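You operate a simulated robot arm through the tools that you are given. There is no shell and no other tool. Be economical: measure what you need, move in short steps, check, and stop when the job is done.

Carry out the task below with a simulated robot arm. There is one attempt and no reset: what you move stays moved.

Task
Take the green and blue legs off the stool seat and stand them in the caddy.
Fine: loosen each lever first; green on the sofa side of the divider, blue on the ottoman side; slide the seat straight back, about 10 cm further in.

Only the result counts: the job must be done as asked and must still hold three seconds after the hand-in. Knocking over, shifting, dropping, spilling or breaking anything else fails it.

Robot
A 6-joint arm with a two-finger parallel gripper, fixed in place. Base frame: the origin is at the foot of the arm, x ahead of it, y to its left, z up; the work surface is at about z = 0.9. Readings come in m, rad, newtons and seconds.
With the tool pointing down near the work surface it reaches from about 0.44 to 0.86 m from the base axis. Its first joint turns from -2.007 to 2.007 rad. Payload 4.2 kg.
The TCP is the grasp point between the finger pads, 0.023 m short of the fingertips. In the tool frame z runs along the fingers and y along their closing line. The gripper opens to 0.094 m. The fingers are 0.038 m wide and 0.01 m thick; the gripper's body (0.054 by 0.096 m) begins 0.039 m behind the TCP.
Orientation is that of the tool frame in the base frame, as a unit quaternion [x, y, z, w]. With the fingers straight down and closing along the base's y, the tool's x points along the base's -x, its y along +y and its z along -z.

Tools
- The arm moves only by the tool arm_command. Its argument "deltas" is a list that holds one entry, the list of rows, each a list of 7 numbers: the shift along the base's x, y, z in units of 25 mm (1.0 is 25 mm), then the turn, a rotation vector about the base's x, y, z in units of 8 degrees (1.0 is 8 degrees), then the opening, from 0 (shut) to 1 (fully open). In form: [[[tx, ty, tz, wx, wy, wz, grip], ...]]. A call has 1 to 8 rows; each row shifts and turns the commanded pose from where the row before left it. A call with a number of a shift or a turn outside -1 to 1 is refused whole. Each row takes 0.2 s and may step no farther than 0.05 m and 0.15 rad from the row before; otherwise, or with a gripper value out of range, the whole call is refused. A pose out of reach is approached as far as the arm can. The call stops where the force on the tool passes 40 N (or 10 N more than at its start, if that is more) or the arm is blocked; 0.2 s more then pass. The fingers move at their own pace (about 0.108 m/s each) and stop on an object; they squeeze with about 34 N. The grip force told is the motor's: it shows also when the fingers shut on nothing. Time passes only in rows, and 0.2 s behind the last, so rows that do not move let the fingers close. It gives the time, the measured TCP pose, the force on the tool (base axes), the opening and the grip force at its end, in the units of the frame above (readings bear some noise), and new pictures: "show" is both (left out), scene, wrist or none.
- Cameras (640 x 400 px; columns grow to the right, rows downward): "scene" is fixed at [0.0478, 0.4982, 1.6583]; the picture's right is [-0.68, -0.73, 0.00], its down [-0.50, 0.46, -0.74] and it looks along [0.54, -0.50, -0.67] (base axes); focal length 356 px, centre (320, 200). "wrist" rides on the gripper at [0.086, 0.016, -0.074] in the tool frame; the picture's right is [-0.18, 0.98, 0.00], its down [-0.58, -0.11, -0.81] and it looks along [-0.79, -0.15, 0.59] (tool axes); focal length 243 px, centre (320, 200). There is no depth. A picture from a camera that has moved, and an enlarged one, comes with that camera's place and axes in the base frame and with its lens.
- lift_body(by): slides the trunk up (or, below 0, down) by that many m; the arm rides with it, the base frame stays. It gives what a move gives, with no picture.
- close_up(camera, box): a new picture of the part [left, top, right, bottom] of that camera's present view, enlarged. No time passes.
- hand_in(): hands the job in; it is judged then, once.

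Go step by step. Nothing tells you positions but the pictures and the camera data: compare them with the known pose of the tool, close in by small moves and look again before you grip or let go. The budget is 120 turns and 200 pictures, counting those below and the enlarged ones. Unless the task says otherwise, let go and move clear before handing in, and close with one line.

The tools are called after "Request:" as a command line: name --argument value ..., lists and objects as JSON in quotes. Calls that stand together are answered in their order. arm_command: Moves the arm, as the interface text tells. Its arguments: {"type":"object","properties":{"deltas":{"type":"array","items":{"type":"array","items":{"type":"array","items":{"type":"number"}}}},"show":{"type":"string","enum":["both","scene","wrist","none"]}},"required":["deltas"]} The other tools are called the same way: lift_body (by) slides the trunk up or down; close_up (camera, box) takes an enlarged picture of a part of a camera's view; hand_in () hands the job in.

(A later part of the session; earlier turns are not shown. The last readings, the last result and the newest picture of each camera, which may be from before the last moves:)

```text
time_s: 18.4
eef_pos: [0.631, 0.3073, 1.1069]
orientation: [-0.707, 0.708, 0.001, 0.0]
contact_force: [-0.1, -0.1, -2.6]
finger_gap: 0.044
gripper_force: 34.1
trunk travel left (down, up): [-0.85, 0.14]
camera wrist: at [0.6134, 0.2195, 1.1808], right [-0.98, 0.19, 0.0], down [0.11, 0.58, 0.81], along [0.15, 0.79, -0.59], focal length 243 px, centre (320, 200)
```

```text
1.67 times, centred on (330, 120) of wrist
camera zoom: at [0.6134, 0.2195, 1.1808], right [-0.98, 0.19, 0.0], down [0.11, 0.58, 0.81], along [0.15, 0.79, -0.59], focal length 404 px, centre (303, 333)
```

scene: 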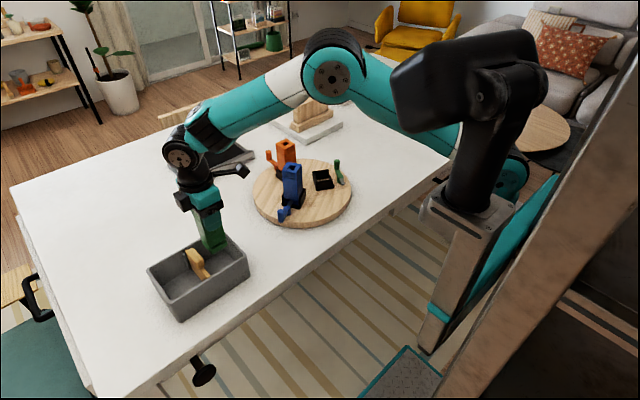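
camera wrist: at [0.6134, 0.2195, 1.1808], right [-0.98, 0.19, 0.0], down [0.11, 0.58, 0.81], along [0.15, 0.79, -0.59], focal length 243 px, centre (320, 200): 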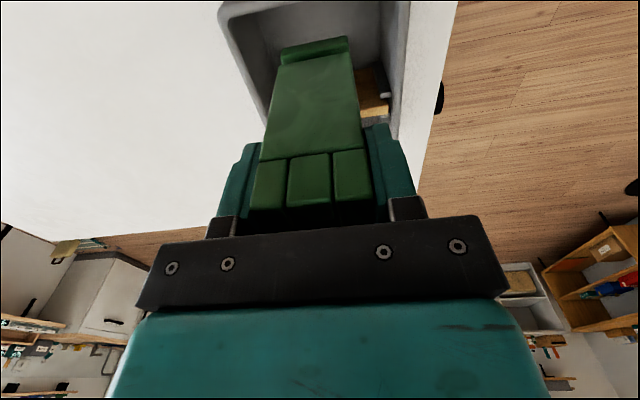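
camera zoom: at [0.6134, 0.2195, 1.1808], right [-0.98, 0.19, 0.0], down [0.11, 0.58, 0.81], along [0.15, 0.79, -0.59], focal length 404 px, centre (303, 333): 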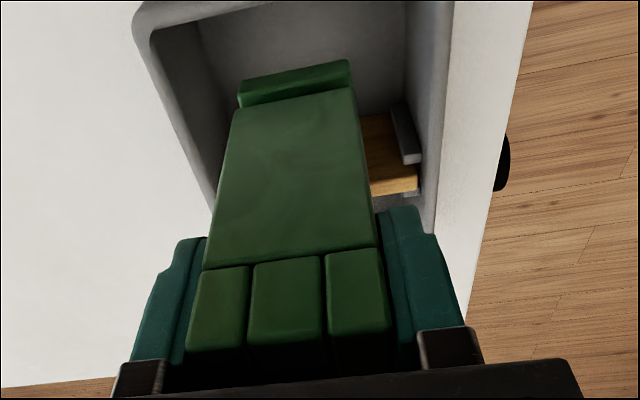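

The foot is over the middle of the compartment. I'll lower it inside and check.

Request:
arm_command --deltas '[[[0, 0, -0.8, 0, 0, 0, 0], [0, 0, -0.8, 0, 0, 0, 0], [0, 0, -0.8, 0, 0, 0, 0], [0, 0, -0.6, 0, 0, 0, 0]]]'

Request:
close_up --camera "scene" --box '[130, 190, 270, 330]'

```text
time_s: 19.4
eef_pos: [0.6291, 0.3079, 1.0312]
orientation: [-0.707, 0.707, 0.0, 0.0]
contact_force: [-0.1, 0.0, -0.9]
finger_gap: 0.0436
gripper_force: 33.9
trunk travel left (down, up): [-0.85, 0.14]
camera wrist: at [0.6125, 0.2189, 1.1053], right [-0.98, 0.19, 0.0], down [0.11, 0.58, 0.81], along [0.15, 0.79, -0.59], focal length 243 px, centre (320, 200)
```

scene: 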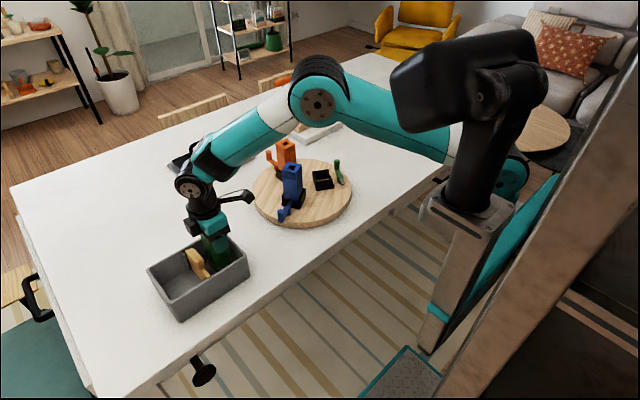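
wrist: 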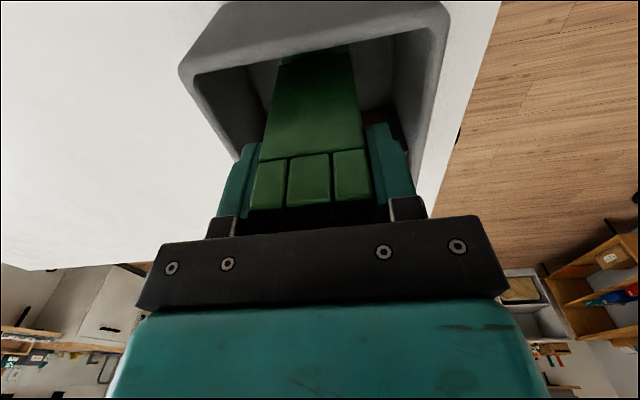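

```text
2.86 times, centred on (200, 260) of scene
camera zoom: at [0.0478, 0.4982, 1.6583], right [-0.68, -0.73, 0.0], down [-0.5, 0.46, -0.74], along [0.54, -0.5, -0.67], focal length 1016 px, centre (663, 29)
```

zoom: 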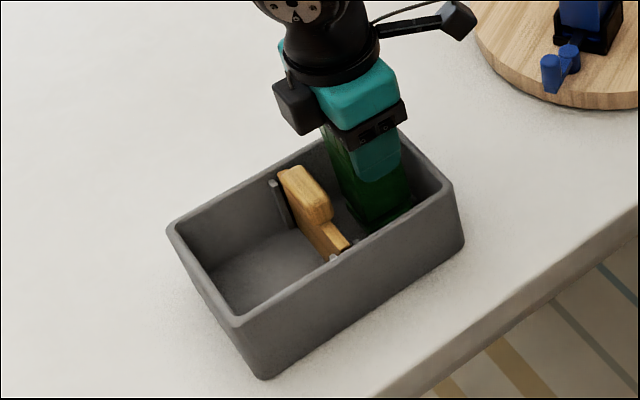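

It's clear of the divider. I'll lower gently until it touches the floor.

Request:
arm_command --deltas '[[[0, 0, -0.2, 0, 0, 0, 0], [0, 0, -0.2, 0, 0, 0, 0], [0, 0, -0.15, 0, 0, 0, 0]]]' --show "none"

```text
time_s: 20.2
eef_pos: [0.6307, 0.304, 1.0151]
orientation: [-0.706, 0.708, 0.0, 0.0]
contact_force: [1.3, 0.9, -3.0]
finger_gap: 0.044
gripper_force: 33.5
trunk travel left (down, up): [-0.85, 0.14]
```

Request:
arm_command --deltas '[[[0, 0, -0.12, 0, 0, 0, 0], [0, 0, -0.12, 0, 0, 0, 0], [0, 0, 0, 0, 0, 0, 0]]]' --show "none"

```text
time_s: 21.0
eef_pos: [0.6311, 0.3063, 1.0109]
orientation: [-0.707, 0.708, 0.0, 0.001]
contact_force: [-1.1, 0.0, 1.1]
finger_gap: 0.0437
gripper_force: 33.9
trunk travel left (down, up): [-0.85, 0.14]
```

The downward load has shifted, so it's just touching. One more small step will confirm it.

Request:
arm_command --deltas '[[[0, 0, -0.1, 0, 0, 0, 0], [0, 0, 0, 0, 0, 0, 0]]]' --show "wrist"

```text
time_s: 21.6
eef_pos: [0.6308, 0.3049, 1.011]
orientation: [-0.705, 0.709, 0.0, 0.001]
contact_force: [-0.2, -3.7, 23.2]
finger_gap: 0.0438
gripper_force: 33.7
trunk travel left (down, up): [-0.85, 0.14]
camera wrist: at [0.6132, 0.2183, 1.085], right [-0.98, 0.19, 0.0], down [0.11, 0.58, 0.81], along [0.15, 0.79, -0.59], focal length 243 px, centre (320, 200)
```

wrist: 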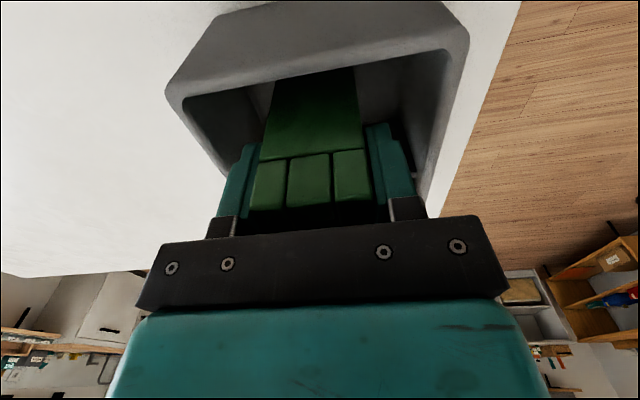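

It's on the floor (23 N). I'll relieve the push, open modestly and rise straight up.

Request:
arm_command --deltas '[[[0, 0, 0.1, 0, 0, 0, 0], [0, 0, 0, 0, 0, 0, 0.7], [0, 0, 0, 0, 0, 0, 0.7], [0, 0, 0.5, 0, 0, 0, 0.7], [0, 0, 1, 0, 0, 0, 0.7], [0, 0, 1, 0, 0, 0, 0.7], [0, 0, 1, 0, 0, 0, 0.7], [0, 0, 1, 0, 0, 0, 0.7]]]'

Request:
close_up --camera "scene" --box '[130, 190, 270, 330]'

```text
time_s: 23.4
eef_pos: [0.6302, 0.3076, 1.1234]
orientation: [-0.706, 0.708, 0.0, -0.001]
contact_force: [-0.2, 1.0, 0.4]
finger_gap: 0.0656
gripper_force: 0.2
trunk travel left (down, up): [-0.85, 0.14]
camera wrist: at [0.6136, 0.2192, 1.1986], right [-0.98, 0.19, 0.0], down [0.11, 0.58, 0.81], along [0.15, 0.79, -0.59], focal length 243 px, centre (320, 200)
```

scene: 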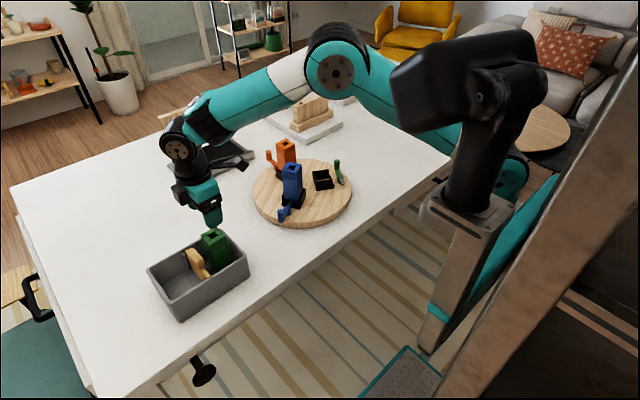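
wrist: 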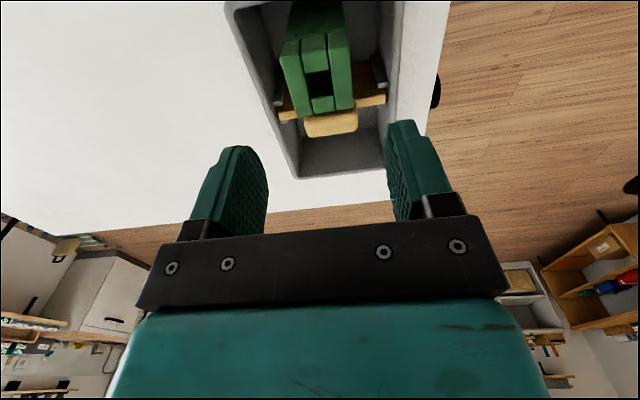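

```text
2.86 times, centred on (200, 260) of scene
camera zoom: at [0.0478, 0.4982, 1.6583], right [-0.68, -0.73, 0.0], down [-0.5, 0.46, -0.74], along [0.54, -0.5, -0.67], focal length 1016 px, centre (663, 29)
```

zoom: 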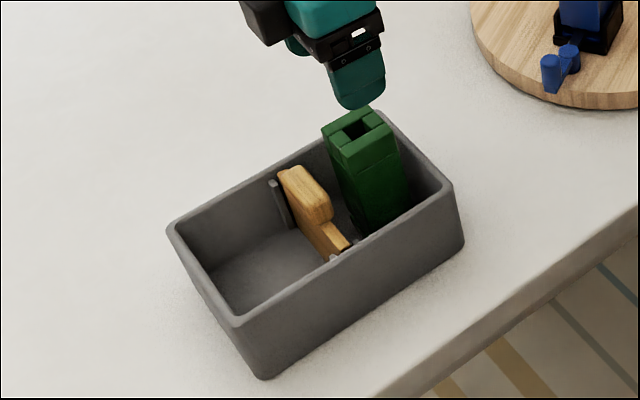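

Green stands in place on the sofa side. Now I'll head for the blue lever knob near (0.631,0.104), turning the tool back so the fingers close across the lever.

Request:
arm_command --deltas '[[[0, -0.43, 0.4, 0, 0, -1, 0.5], [0, -0.43, 0, 0, 0, -1, 0.5], [0, -0.43, 0, 0, 0, -1, 0.5], [0, -0.43, 0, 0, 0, -1, 0.5], [0, -0.43, 0, 0, 0, -1, 0.5], [0, -0.43, 0, 0, 0, -1, 0.5], [0, -0.43, 0, 0, 0, -1, 0.5], [0, -0.43, 0, 0, 0, -1, 0.5]]]' --show "none"

Request:
arm_command --deltas '[[[0, -0.43, 0, 0, 0, -1, 0.42], [0, -0.43, 0, 0, 0, -1, 0.42], [0, -0.43, 0, 0, 0, -1, 0.42], [0, -0.43, 0, 0, 0, -1, 0.42], [0, -0.43, 0, 0, 0, -1, 0.42], [0, -0.43, 0, 0, 0, -1, 0.42], [0, -0.43, 0, 0, 0, -1, 0.42], [0, -0.43, 0, 0, 0, -1, 0.42]]]' --show "none"

Request:
arm_command --deltas '[[[0, -0.43, -0.9, 0, 0, -1, 0.42], [0, -0.43, -0.9, 0, 0, -1, 0.42], [0, -0.43, -0.9, 0, 0, -0.75, 0.42], [0, 0, -0.9, 0, 0, 0, 0.42]]]'

Request:
close_up --camera "scene" --box '[240, 130, 370, 240]'

```text
time_s: 25.2
eef_pos: [0.63, 0.2212, 1.1325]
orientation: [-0.222, 0.975, -0.001, 0.0]
contact_force: [-0.5, 0.1, 0.3]
finger_gap: 0.047
gripper_force: 0.0
trunk travel left (down, up): [-0.85, 0.14]
```

```text
time_s: 27.0
eef_pos: [0.6318, 0.1319, 1.1348]
orientation: [0.328, 0.945, 0.0, 0.0]
contact_force: [-0.5, 0.0, 1.0]
finger_gap: 0.0395
gripper_force: 0.0
trunk travel left (down, up): [-0.85, 0.14]
```

```text
time_s: 28.0
eef_pos: [0.6281, 0.0993, 1.0442]
orientation: [0.501, 0.866, -0.001, 0.0]
contact_force: [-0.5, 0.2, 0.2]
finger_gap: 0.0399
gripper_force: 0.0
trunk travel left (down, up): [-0.85, 0.14]
camera wrist: at [0.5991, 0.1815, 1.1191], right [0.94, 0.33, 0.0], down [0.19, -0.56, 0.81], along [0.26, -0.76, -0.59], focal length 243 px, centre (320, 200)
```

scene: 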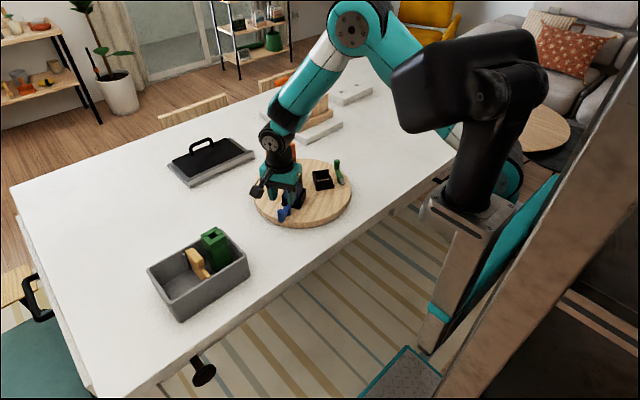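
wrist: 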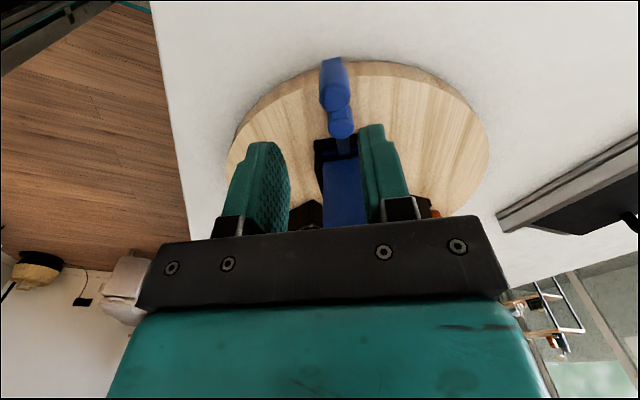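

```text
3.64 times, centred on (305, 185) of scene
camera zoom: at [0.0478, 0.4982, 1.6583], right [-0.68, -0.73, 0.0], down [-0.5, 0.46, -0.74], along [0.54, -0.5, -0.67], focal length 1293 px, centre (374, 254)
```

zoom: 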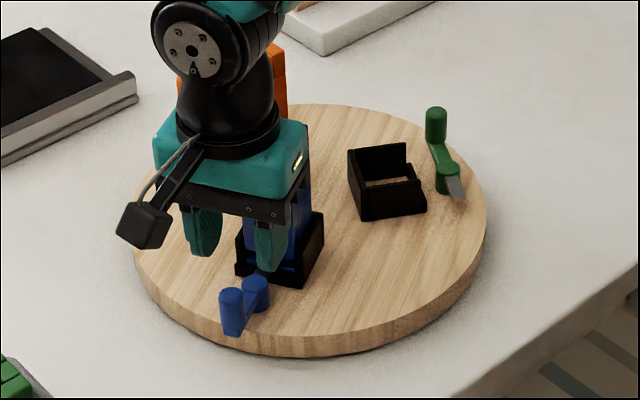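

The knob is a bit to the right and outward of the fingers. I'll enlarge to refine.

Request:
close_up --camera "wrist" --box '[280, 40, 400, 150]'

```text
3.64 times, centred on (340, 95) of wrist
camera zoom: at [0.5991, 0.1815, 1.1191], right [0.94, 0.33, 0.0], down [0.19, -0.56, 0.81], along [0.26, -0.76, -0.59], focal length 882 px, centre (247, 582)
```

zoom: 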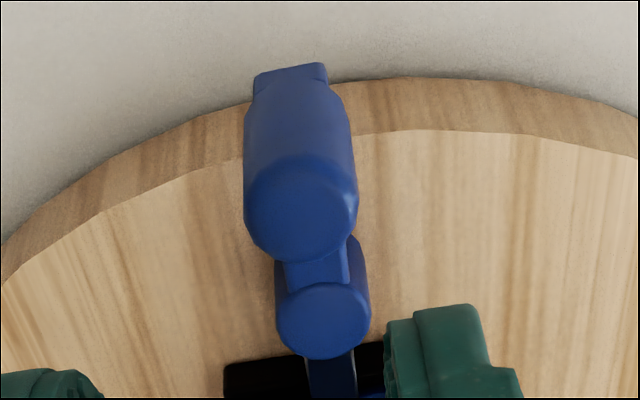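

Knob at (0.634,0.109), pivot at (0.6535,0.0734). I'll shift, descend and grip.

Request:
arm_command --deltas '[[[0.24, 0.37, 0, 0, 0, 0, 0.42], [0, 0, -0.8, 0, 0, 0, 0.42], [0, 0, -0.8, 0, 0, 0, 0.42], [0, 0, -0.7, 0, 0, 0, 0.42], [0, 0, 0, 0, 0, 0, 0.42]]]'

```text
time_s: 29.2
eef_pos: [0.6366, 0.1097, 0.9856]
orientation: [0.501, 0.866, 0.0, 0.0]
contact_force: [-0.1, -0.5, 0.3]
finger_gap: 0.0396
gripper_force: 0.1
trunk travel left (down, up): [-0.85, 0.14]
camera wrist: at [0.6072, 0.192, 1.0602], right [0.94, 0.33, 0.0], down [0.2, -0.56, 0.81], along [0.27, -0.76, -0.59], focal length 243 px, centre (320, 200)
```

scene: 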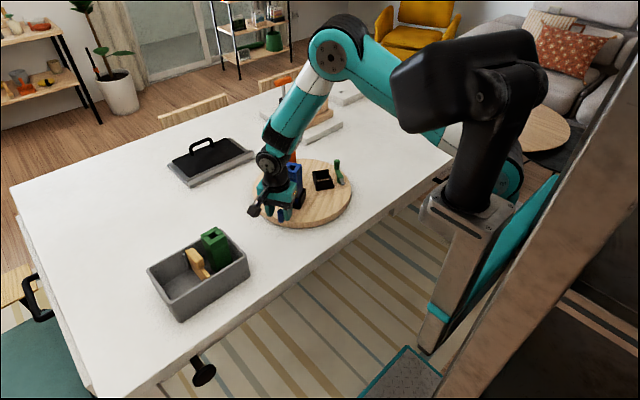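
wrist: 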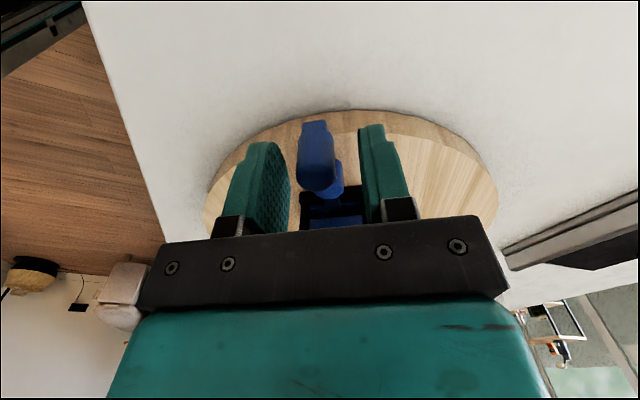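

Centred. I'll grip, then turn counter-clockwise like the green one: two rows first as a test.

Request:
arm_command --deltas '[[[0, 0, 0, 0, 0, 0, 0], [0, 0, 0, 0, 0, 0, 0], [0, 0, 0, 0, 0, 0, 0]]]' --show "none"

Request:
arm_command --deltas '[[[-0.199, -0.131, 0, 0, 0, 1, 0], [-0.177, -0.156, 0, 0, 0, 1, 0], [-0.155, -0.18, 0, 0, 0, 1, 0]]]'

Request:
close_up --camera "scene" --box '[240, 130, 370, 240]'

```text
time_s: 30.0
eef_pos: [0.638, 0.1102, 0.9857]
orientation: [0.501, 0.866, 0.0, -0.001]
contact_force: [-7.6, -3.0, -1.2]
finger_gap: 0.0193
gripper_force: 34.3
trunk travel left (down, up): [-0.85, 0.14]
```

```text
time_s: 30.8
eef_pos: [0.6232, 0.0992, 0.9842]
orientation: [0.308, 0.951, 0.0, -0.001]
contact_force: [-3.2, 2.8, -0.1]
finger_gap: 0.0192
gripper_force: 34.0
trunk travel left (down, up): [-0.85, 0.14]
camera wrist: at [0.5627, 0.1619, 1.0603], right [0.73, 0.69, 0.0], down [0.41, -0.43, 0.81], along [0.55, -0.59, -0.59], focal length 243 px, centre (320, 200)
```

scene: 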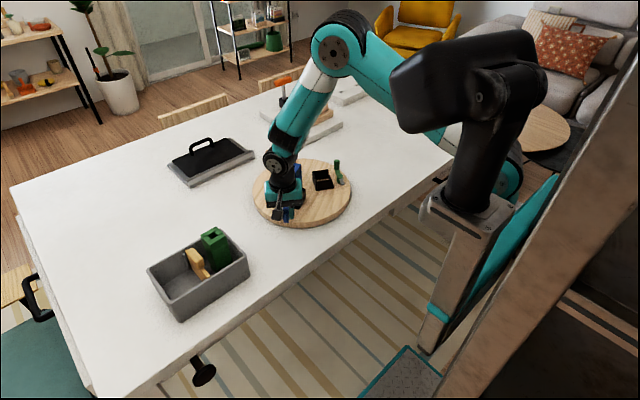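
wrist: 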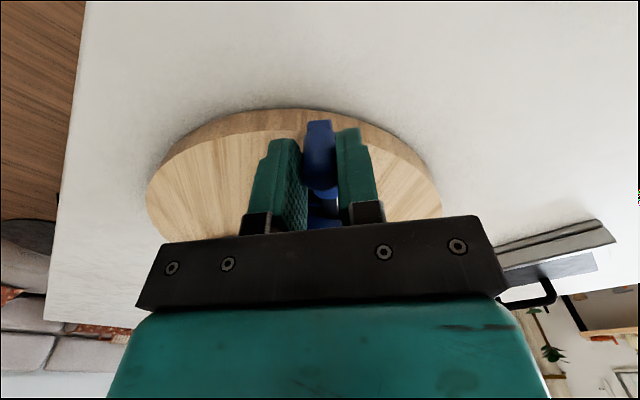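

```text
3.64 times, centred on (305, 185) of scene
camera zoom: at [0.0478, 0.4982, 1.6583], right [-0.68, -0.73, 0.0], down [-0.5, 0.46, -0.74], along [0.54, -0.5, -0.67], focal length 1293 px, centre (374, 254)
```

zoom: 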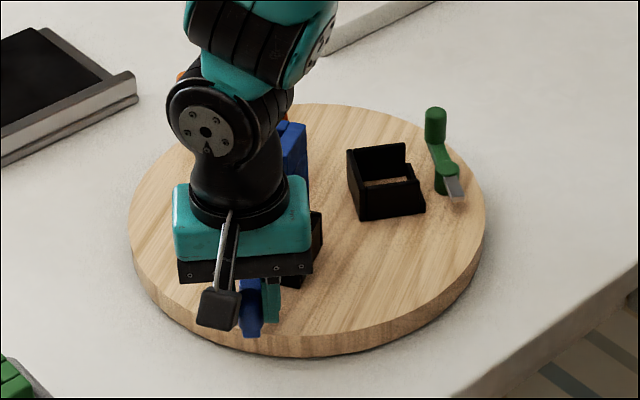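

It turns freely with low force and the seat hasn't moved. I'll continue.

Request:
arm_command --deltas '[[[-0.128, -0.201, 0, 0, 0, 1, 0], [-0.099, -0.216, 0, 0, 0, 1, 0], [-0.066, -0.228, 0, 0, 0, 1, 0], [-0.036, -0.235, 0, 0, 0, 1, 0]]]'

Request:
close_up --camera "scene" --box '[240, 130, 370, 240]'

```text
time_s: 31.8
eef_pos: [0.6134, 0.0751, 0.9859]
orientation: [0.034, 0.999, 0.0, 0.0]
contact_force: [-5.1, -0.9, -0.6]
finger_gap: 0.0195
gripper_force: 34.3
trunk travel left (down, up): [-0.85, 0.14]
camera wrist: at [0.5285, 0.0977, 1.0602], right [0.25, 0.97, 0.0], down [0.57, -0.15, 0.81], along [0.78, -0.2, -0.59], focal length 243 px, centre (320, 200)
```

scene: 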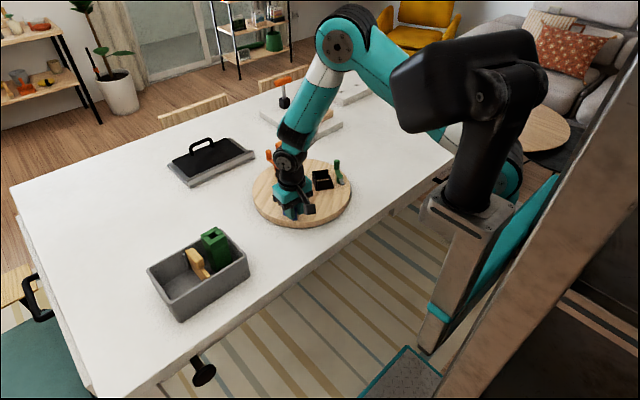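
wrist: 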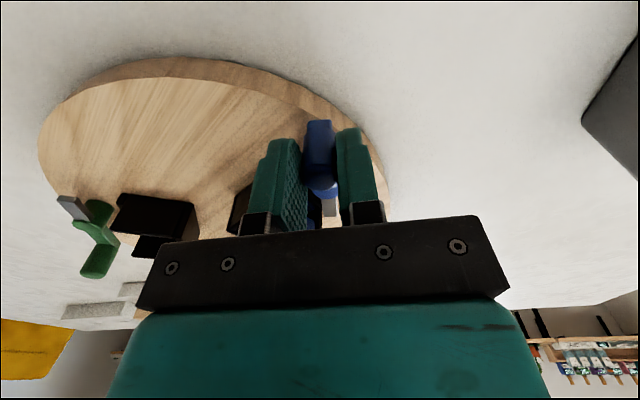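

```text
3.64 times, centred on (305, 185) of scene
camera zoom: at [0.0478, 0.4982, 1.6583], right [-0.68, -0.73, 0.0], down [-0.5, 0.46, -0.74], along [0.54, -0.5, -0.67], focal length 1293 px, centre (374, 254)
```

zoom: 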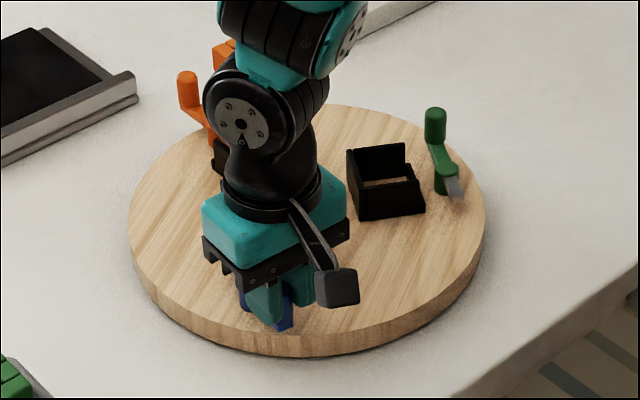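

Good, I'll turn it the last three steps, then release and rise.

Request:
arm_command --deltas '[[[-0.002, -0.236, 0, 0, 0, 1, 0], [0.031, -0.235, 0, 0, 0, 1, 0], [0.063, -0.23, 0, 0, 0, 1, 0]]]' --show "none"

Request:
arm_command --deltas '[[[0, 0, 0, 0, 0, 0, 0.4], [0, 0, 0, 0, 0, 0, 0.4], [0, 0, 0.8, 0, 0, 0, 0.4], [0, 0, 1, 0, 0, 0, 0.4], [0, 0, 1, 0, 0, 0, 0.4], [0, 0, 1, 0, 0, 0, 0.4], [0, 0, 1, 0, 0, 0, 0.4], [0, 0, 1, 0, 0, 0, 0.6]]]'

Request:
close_up --camera "scene" --box '[240, 130, 370, 240]'

```text
time_s: 32.6
eef_pos: [0.6165, 0.0573, 0.9857]
orientation: [-0.174, 0.985, 0.0, -0.001]
contact_force: [-6.0, 0.6, -0.4]
finger_gap: 0.0193
gripper_force: 33.9
trunk travel left (down, up): [-0.85, 0.14]
```

```text
time_s: 34.4
eef_pos: [0.6173, 0.0611, 1.1305]
orientation: [-0.172, 0.985, 0.0, 0.0]
contact_force: [-0.9, 1.1, 1.1]
finger_gap: 0.0565
gripper_force: 0.0
trunk travel left (down, up): [-0.85, 0.14]
camera wrist: at [0.5296, 0.0459, 1.2049], right [-0.16, 0.99, 0.0], down [0.58, 0.1, 0.81], along [0.8, 0.13, -0.59], focal length 243 px, centre (320, 200)
```

scene: 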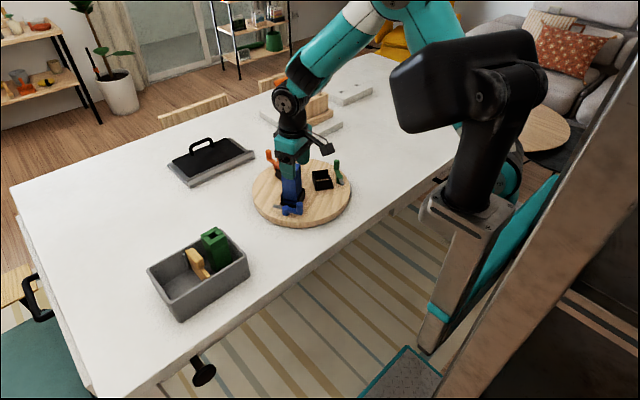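
wrist: 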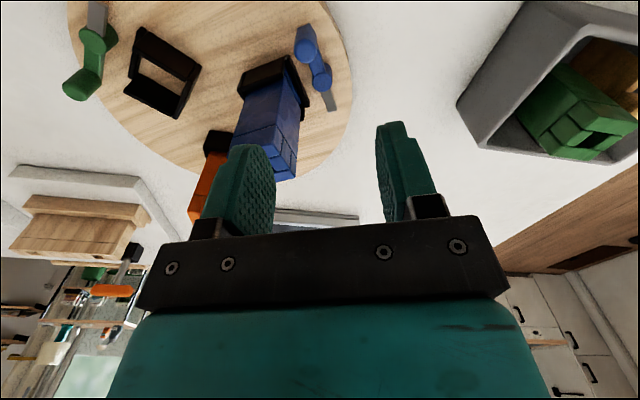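

```text
3.64 times, centred on (305, 185) of scene
camera zoom: at [0.0478, 0.4982, 1.6583], right [-0.68, -0.73, 0.0], down [-0.5, 0.46, -0.74], along [0.54, -0.5, -0.67], focal length 1293 px, centre (374, 254)
```

zoom: 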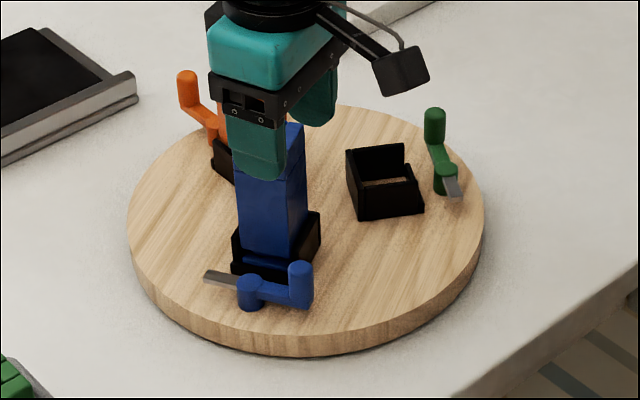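

Blue's lever is loosened. I'll move above the blue leg, turning so the fingers close on its tangential faces.

Request:
arm_command --deltas '[[[0.34, -0.2, 0.1, 0, 0, -1, 0.9], [0.34, -0.2, 0.1, 0, 0, -1, 0.9], [0.34, -0.2, 0, 0, 0, -1, 0.9], [0.34, -0.2, 0, 0, 0, -1, 0.9], [0.34, -0.2, 0, 0, 0, -1, 0.9], [0.34, -0.2, 0, 0, 0, -1, 0.9], [0.34, -0.2, 0, 0, 0, -1, 0.9], [0.34, -0.2, 0, 0, 0, -1, 0.9]]]' --show "none"

Request:
arm_command --deltas '[[[0, -0.1, 0, 0, 0, -1, 0.9], [0, -0.1, 0, 0, 0, -1, 0.9], [0, 0, 0, 0, 0, 0, 0.9]]]'

Request:
close_up --camera "wrist" --box '[220, 0, 420, 140]'

Request:
close_up --camera "scene" --box '[240, 110, 370, 230]'

```text
time_s: 36.2
eef_pos: [0.6836, 0.0182, 1.1347]
orientation: [0.376, 0.926, 0.0, 0.0]
contact_force: [0.1, 0.1, 0.3]
finger_gap: 0.0846
gripper_force: 0.0
trunk travel left (down, up): [-0.85, 0.14]
```

```text
time_s: 37.0
eef_pos: [0.685, 0.014, 1.135]
orientation: [0.502, 0.865, 0.0, 0.0]
contact_force: [0.6, 0.1, -0.3]
finger_gap: 0.0848
gripper_force: 0.0
trunk travel left (down, up): [-0.85, 0.14]
camera wrist: at [0.6552, 0.0965, 1.2099], right [0.94, 0.33, 0.0], down [0.19, -0.56, 0.81], along [0.26, -0.76, -0.59], focal length 243 px, centre (320, 200)
```

scene: 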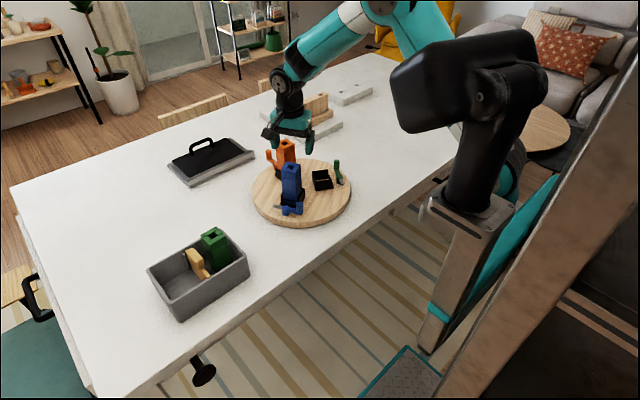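
wrist: 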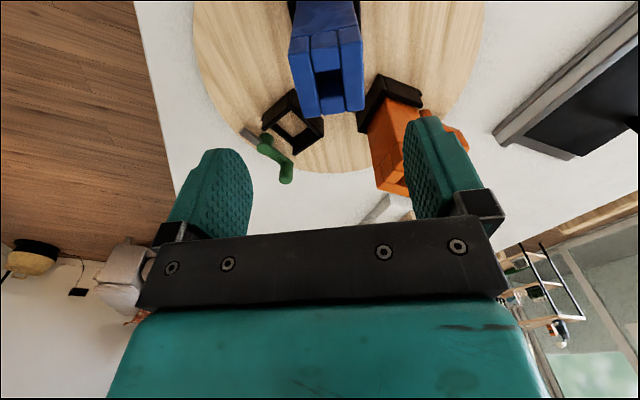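

```text
2.86 times, centred on (320, 70) of wrist
camera zoom: at [0.6552, 0.0965, 1.2099], right [0.94, 0.33, 0.0], down [0.19, -0.56, 0.81], along [0.26, -0.76, -0.59], focal length 693 px, centre (320, 571)
```

zoom: 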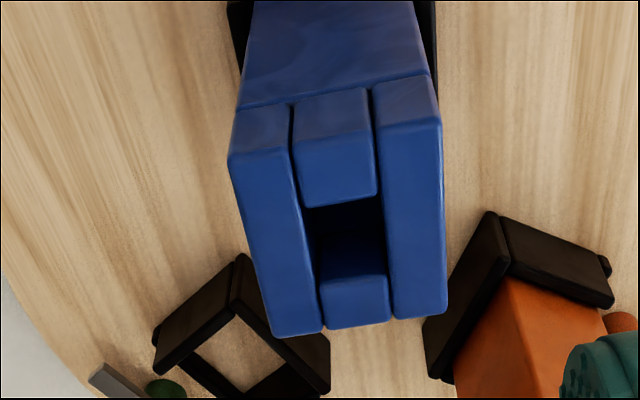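

```text
3.33 times, centred on (305, 170) of scene
camera zoom: at [0.0478, 0.4982, 1.6583], right [-0.68, -0.73, 0.0], down [-0.5, 0.46, -0.74], along [0.54, -0.5, -0.67], focal length 1185 px, centre (370, 300)
```

zoom: 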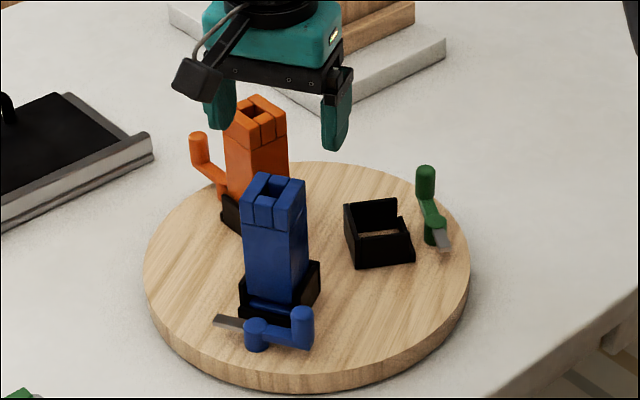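

Blue's top is centred at about (0.686,0.0235). I'll shift and descend.

Request:
arm_command --deltas '[[[0.02, 0.36, 0, 0, 0, 0, 0.9], [0, 0, -1, 0, 0, 0, 0.9], [0, 0, -1, 0, 0, 0, 0.9], [0, 0, -1, 0, 0, 0, 0.9], [0, 0, -1, 0, 0, 0, 0.9], [0, 0, -0.1, 0, 0, 0, 0.9], [0, 0, 0, 0, 0, 0, 0.9]]]'

Request:
close_up --camera "scene" --box '[240, 110, 370, 230]'

```text
time_s: 38.6
eef_pos: [0.6863, 0.0231, 1.0329]
orientation: [0.501, 0.866, 0.0, 0.0]
contact_force: [-0.2, 0.3, -1.0]
finger_gap: 0.0847
gripper_force: 0.0
trunk travel left (down, up): [-0.85, 0.14]
camera wrist: at [0.6563, 0.1051, 1.1078], right [0.94, 0.33, 0.0], down [0.2, -0.56, 0.81], along [0.27, -0.76, -0.59], focal length 243 px, centre (320, 200)
```

scene: 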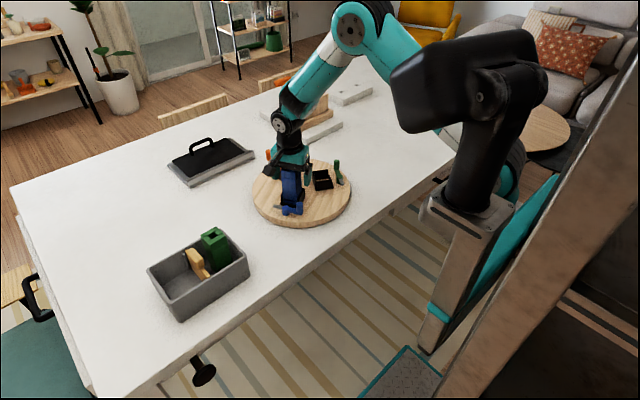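
wrist: 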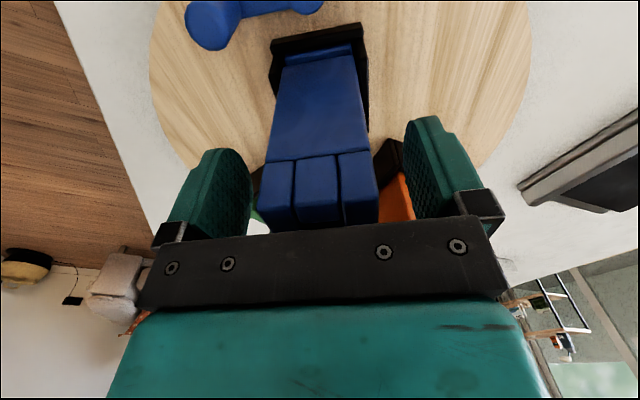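

```text
3.33 times, centred on (305, 170) of scene
camera zoom: at [0.0478, 0.4982, 1.6583], right [-0.68, -0.73, 0.0], down [-0.5, 0.46, -0.74], along [0.54, -0.5, -0.67], focal length 1185 px, centre (370, 300)
```

zoom: 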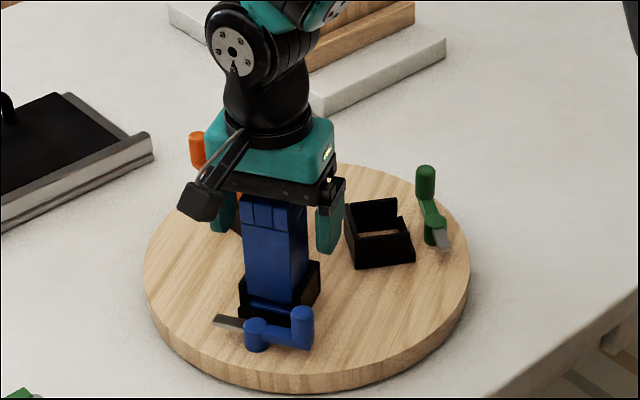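

Aligned like the green one. I'll shift slightly inward, grip and lift straight up.

Request:
arm_command --deltas '[[[0.1, -0.17, 0, 0, 0, 0, 0.9], [0, 0, 0, 0, 0, 0, 0], [0, 0, 0, 0, 0, 0, 0], [0, 0, 0, 0, 0, 0, 0]]]' --show "none"

Request:
arm_command --deltas '[[[0, 0, 0.3, 0, 0, 0, 0], [0, 0, 0.4, 0, 0, 0, 0], [0, 0, 0.4, 0, 0, 0, 0], [0, 0, 0.4, 0, 0, 0, 0]]]'

Request:
close_up --camera "scene" --box '[240, 110, 370, 230]'

```text
time_s: 39.6
eef_pos: [0.6885, 0.0189, 1.0337]
orientation: [0.501, 0.866, 0.0, -0.001]
contact_force: [1.7, 0.2, 1.6]
finger_gap: 0.0438
gripper_force: 34.1
trunk travel left (down, up): [-0.85, 0.14]
```

```text
time_s: 40.6
eef_pos: [0.688, 0.0179, 1.0719]
orientation: [0.5, 0.866, -0.001, -0.001]
contact_force: [0.7, 0.7, -2.2]
finger_gap: 0.0442
gripper_force: 34.4
trunk travel left (down, up): [-0.85, 0.14]
camera wrist: at [0.6583, 0.1011, 1.1456], right [0.94, 0.33, 0.0], down [0.2, -0.56, 0.81], along [0.26, -0.76, -0.59], focal length 243 px, centre (320, 200)
```

scene: 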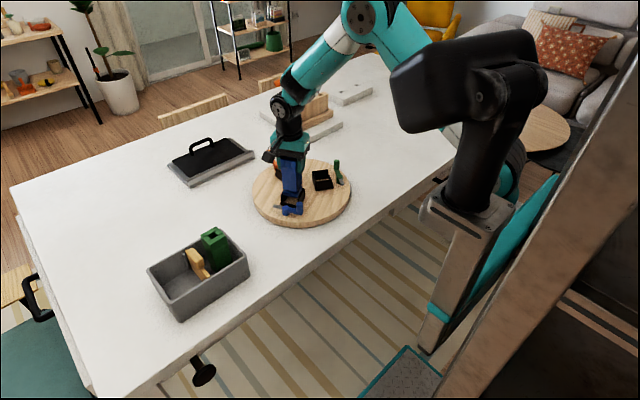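
wrist: 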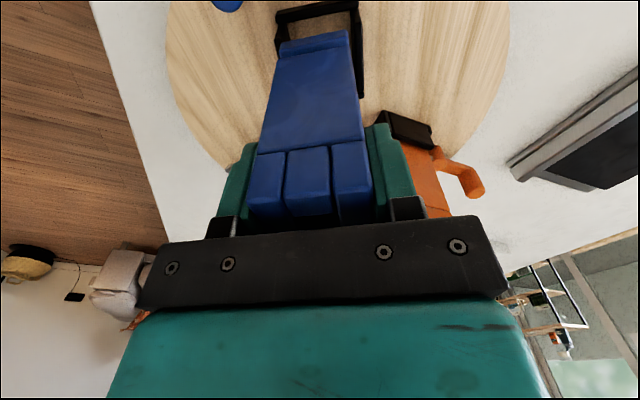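

```text
3.33 times, centred on (305, 170) of scene
camera zoom: at [0.0478, 0.4982, 1.6583], right [-0.68, -0.73, 0.0], down [-0.5, 0.46, -0.74], along [0.54, -0.5, -0.67], focal length 1185 px, centre (370, 300)
```

zoom: 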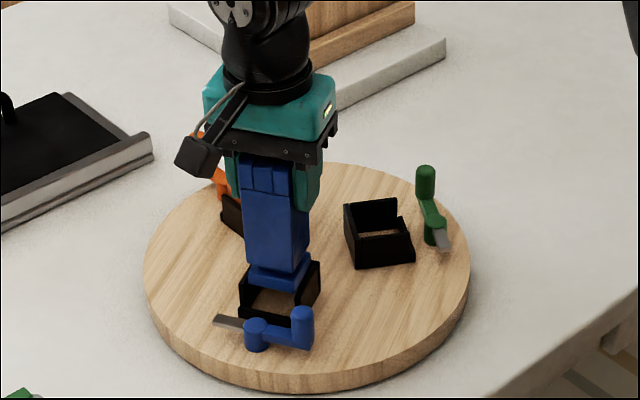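

Blue comes out freely. I'll lift it high and carry it over to the ottoman-side (+y) compartment.

Request:
arm_command --deltas '[[[0, 0, 1, 0, 0, 0, 0], [0, 0, 1, 0, 0, 0, 0], [0, 0, 1, 0, 0, 0, 0], [0, 0, 1, 0, 0, 0, 0], [0, 0, 1, 0, 0, 0, 0], [0, 0, 1, 0, 0, 0, 0], [0, 0, 0.3, 0, 0, 0, 0]]]' --show "none"

Request:
arm_command --deltas '[[[-0.145, 0.97, 0, 0, 0, -0.47, 0], [-0.145, 0.97, 0, 0, 0, -0.47, 0], [-0.145, 0.97, 0, 0, 0, -0.47, 0], [-0.145, 0.97, 0, 0, 0, -0.47, 0], [-0.145, 0.97, 0, 0, 0, -0.47, 0], [-0.145, 0.97, 0, 0, 0, -0.47, 0], [-0.145, 0.97, 0, 0, 0, -0.47, 0], [-0.145, 0.97, 0, 0, 0, -0.46, 0]]]' --show "none"

Request:
arm_command --deltas '[[[-0.145, 0.97, 0, 0, 0, 0, 0], [-0.145, 0.97, 0, 0, 0, 0, 0], [-0.145, 0.97, 0, 0, 0, 0, 0], [-0.145, 0.97, 0, 0, 0, 0, 0], [-0.145, 0.97, 0, 0, 0, 0, 0], [-0.145, 0.97, 0, 0, 0, 0, 0], [-0.145, 0.97, 0, 0, 0, 0, 0], [-0.145, 0.97, 0, 0, 0, 0, 0]]]'

Request:
close_up --camera "scene" --box '[110, 140, 290, 330]'

```text
time_s: 42.2
eef_pos: [0.6876, 0.0182, 1.2299]
orientation: [0.5, 0.866, 0.0, 0.0]
contact_force: [0.5, -0.4, -2.4]
finger_gap: 0.0441
gripper_force: 33.9
trunk travel left (down, up): [-0.85, 0.14]
```

```text
time_s: 44.0
eef_pos: [0.6599, 0.2121, 1.2284]
orientation: [0.708, 0.706, -0.001, 0.0]
contact_force: [0.8, -0.4, -2.3]
finger_gap: 0.0437
gripper_force: 33.9
trunk travel left (down, up): [-0.85, 0.14]
```

```text
time_s: 45.8
eef_pos: [0.6307, 0.4047, 1.2283]
orientation: [0.709, 0.706, -0.001, 0.0]
contact_force: [0.2, -0.8, -1.9]
finger_gap: 0.0439
gripper_force: 33.7
trunk travel left (down, up): [-0.85, 0.14]
camera wrist: at [0.647, 0.4907, 1.3024], right [0.98, -0.19, 0.0], down [-0.11, -0.58, 0.81], along [-0.15, -0.79, -0.59], focal length 243 px, centre (320, 200)
```

scene: 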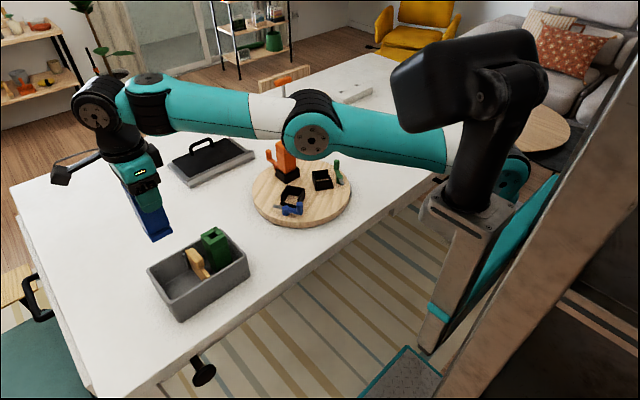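
wrist: 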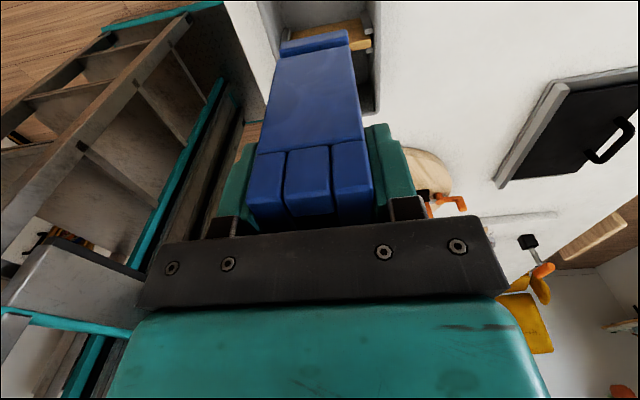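

```text
2.11 times, centred on (200, 235) of scene
camera zoom: at [0.0478, 0.4982, 1.6583], right [-0.68, -0.73, 0.0], down [-0.5, 0.46, -0.74], along [0.54, -0.5, -0.67], focal length 749 px, centre (573, 126)
```

zoom: 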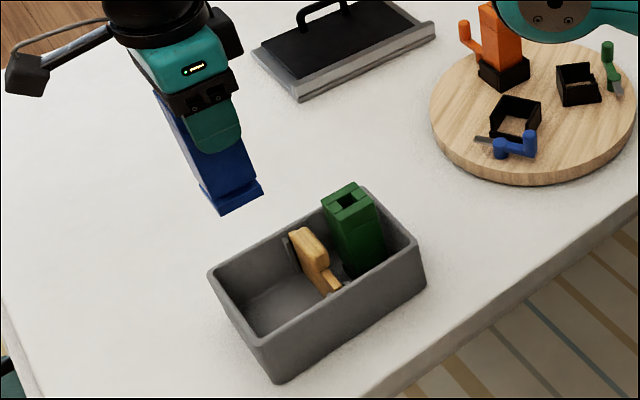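

The foot is at about y 0.409, over the compartment. I'll lower to just above the rim and check.

Request:
arm_command --deltas '[[[0, 0, -1, 0, 0, 0, 0], [0, 0, -1, 0, 0, 0, 0], [0, 0, -1, 0, 0, 0, 0], [0, 0, -1, 0, 0, 0, 0], [0, 0, -0.8, 0, 0, 0, 0]]]'

Request:
close_up --camera "scene" --box '[130, 190, 270, 330]'

Request:
close_up --camera "wrist" --box '[180, 0, 480, 240]'

```text
time_s: 47.0
eef_pos: [0.6303, 0.4048, 1.1057]
orientation: [0.708, 0.706, 0.0, 0.0]
contact_force: [-0.3, -0.2, -1.4]
finger_gap: 0.0439
gripper_force: 34.0
trunk travel left (down, up): [-0.85, 0.14]
camera wrist: at [0.6463, 0.4905, 1.1816], right [0.98, -0.19, 0.0], down [-0.11, -0.58, 0.81], along [-0.15, -0.79, -0.59], focal length 243 px, centre (320, 200)
```

scene: 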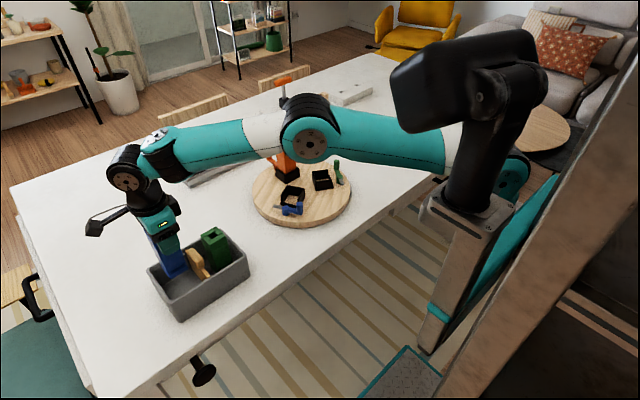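
wrist: 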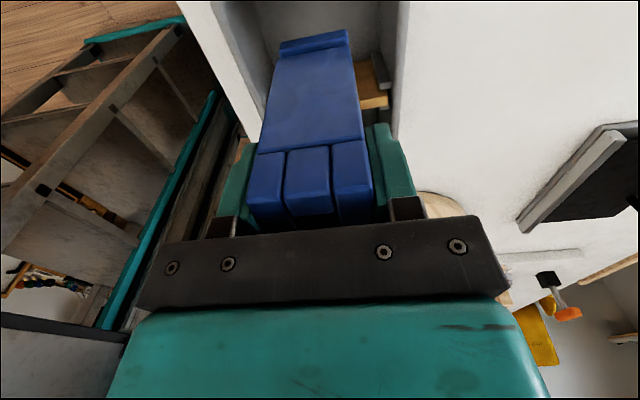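

```text
2.86 times, centred on (200, 260) of scene
camera zoom: at [0.0478, 0.4982, 1.6583], right [-0.68, -0.73, 0.0], down [-0.5, 0.46, -0.74], along [0.54, -0.5, -0.67], focal length 1016 px, centre (663, 29)
```

zoom: 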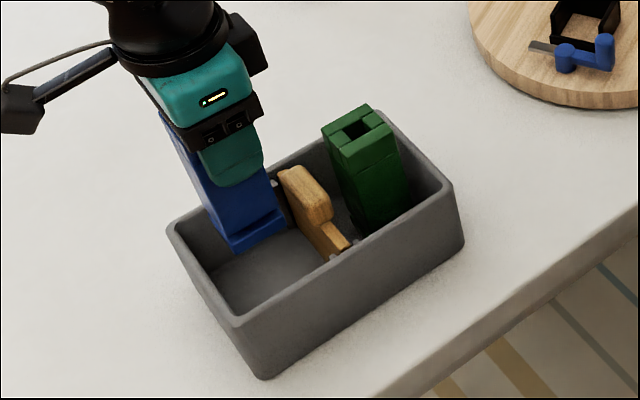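

```text
1.67 times, centred on (330, 120) of wrist
camera zoom: at [0.6463, 0.4905, 1.1816], right [0.98, -0.19, 0.0], down [-0.11, -0.58, 0.81], along [-0.15, -0.79, -0.59], focal length 404 px, centre (303, 333)
```

zoom: 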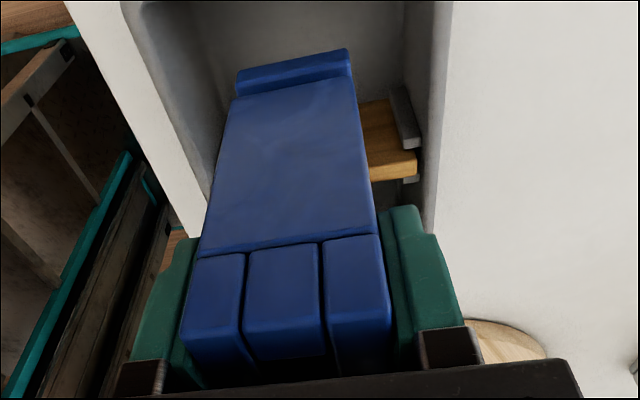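

Good placement. I'll lower inside until it touches.

Request:
arm_command --deltas '[[[0, 0, -0.8, 0, 0, 0, 0], [0, 0, -0.8, 0, 0, 0, 0], [0, 0, -0.8, 0, 0, 0, 0], [0, 0, -0.6, 0, 0, 0, 0], [0, 0, -0.3, 0, 0, 0, 0], [0, 0, 0, 0, 0, 0, 0]]]'

Request:
close_up --camera "scene" --box '[130, 190, 270, 330]'

```text
time_s: 48.4
eef_pos: [0.631, 0.4054, 1.0264]
orientation: [0.708, 0.706, 0.001, 0.0]
contact_force: [0.4, 0.2, -2.6]
finger_gap: 0.0439
gripper_force: 34.4
trunk travel left (down, up): [-0.85, 0.14]
camera wrist: at [0.6473, 0.492, 1.1006], right [0.98, -0.19, 0.0], down [-0.11, -0.58, 0.81], along [-0.15, -0.79, -0.59], focal length 243 px, centre (320, 200)
```

scene: 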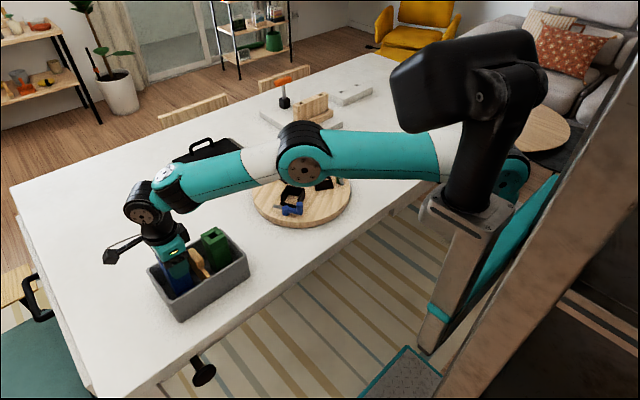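
wrist: 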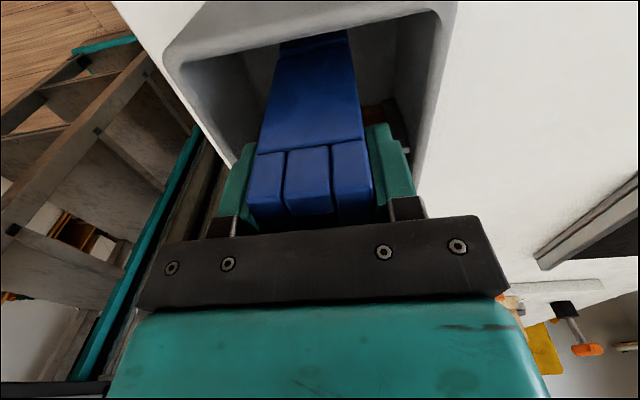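

```text
2.86 times, centred on (200, 260) of scene
camera zoom: at [0.0478, 0.4982, 1.6583], right [-0.68, -0.73, 0.0], down [-0.5, 0.46, -0.74], along [0.54, -0.5, -0.67], focal length 1016 px, centre (663, 29)
```

zoom: 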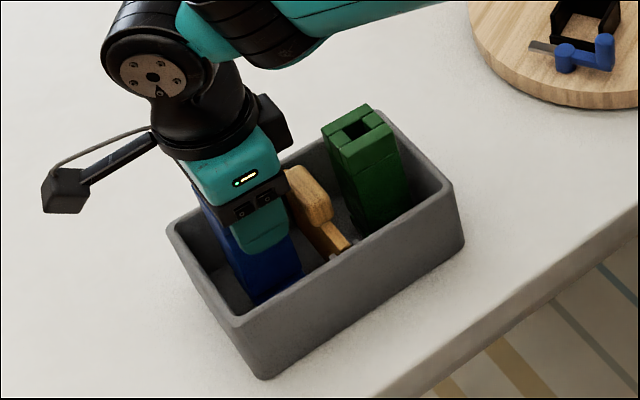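

Request:
arm_command --deltas '[[[0, 0, -0.2, 0, 0, 0, 0], [0, 0, -0.2, 0, 0, 0, 0], [0, 0, -0.1, 0, 0, 0, 0], [0, 0, 0, 0, 0, 0, 0]]]' --show "none"

Request:
arm_command --deltas '[[[0, 0, -0.1, 0, 0, 0, 0], [0, 0, 0, 0, 0, 0, 0]]]' --show "none"

```text
time_s: 49.4
eef_pos: [0.631, 0.4066, 1.0134]
orientation: [0.707, 0.707, 0.0, 0.0]
contact_force: [-0.3, 0.6, -2.2]
finger_gap: 0.0439
gripper_force: 33.6
trunk travel left (down, up): [-0.85, 0.14]
```

```text
time_s: 50.0
eef_pos: [0.6309, 0.4056, 1.0123]
orientation: [0.707, 0.707, 0.0, 0.0]
contact_force: [0.9, 0.9, -2.1]
finger_gap: 0.0437
gripper_force: 34.2
trunk travel left (down, up): [-0.85, 0.14]
```

It's still hanging free at about 1.011, so I'll go on in 2 mm steps.

Request:
arm_command --deltas '[[[0, 0, -0.08, 0, 0, 0, 0], [0, 0, 0, 0, 0, 0, 0]]]' --show "none"

Request:
arm_command --deltas '[[[0, 0, -0.06, 0, 0, 0, 0], [0, 0, 0, 0, 0, 0, 0]]]' --show "none"

```text
time_s: 50.6
eef_pos: [0.6302, 0.4052, 1.0121]
orientation: [0.708, 0.706, 0.001, -0.001]
contact_force: [-4.4, -2.2, 13.8]
finger_gap: 0.0441
gripper_force: 34.0
trunk travel left (down, up): [-0.85, 0.14]
```

```text
time_s: 51.2
eef_pos: [0.6307, 0.4065, 1.0093]
orientation: [0.708, 0.707, 0.003, 0.0]
contact_force: [-4.6, -2.5, 30.1]
finger_gap: 0.0439
gripper_force: 34.3
trunk travel left (down, up): [-0.85, 0.14]
```

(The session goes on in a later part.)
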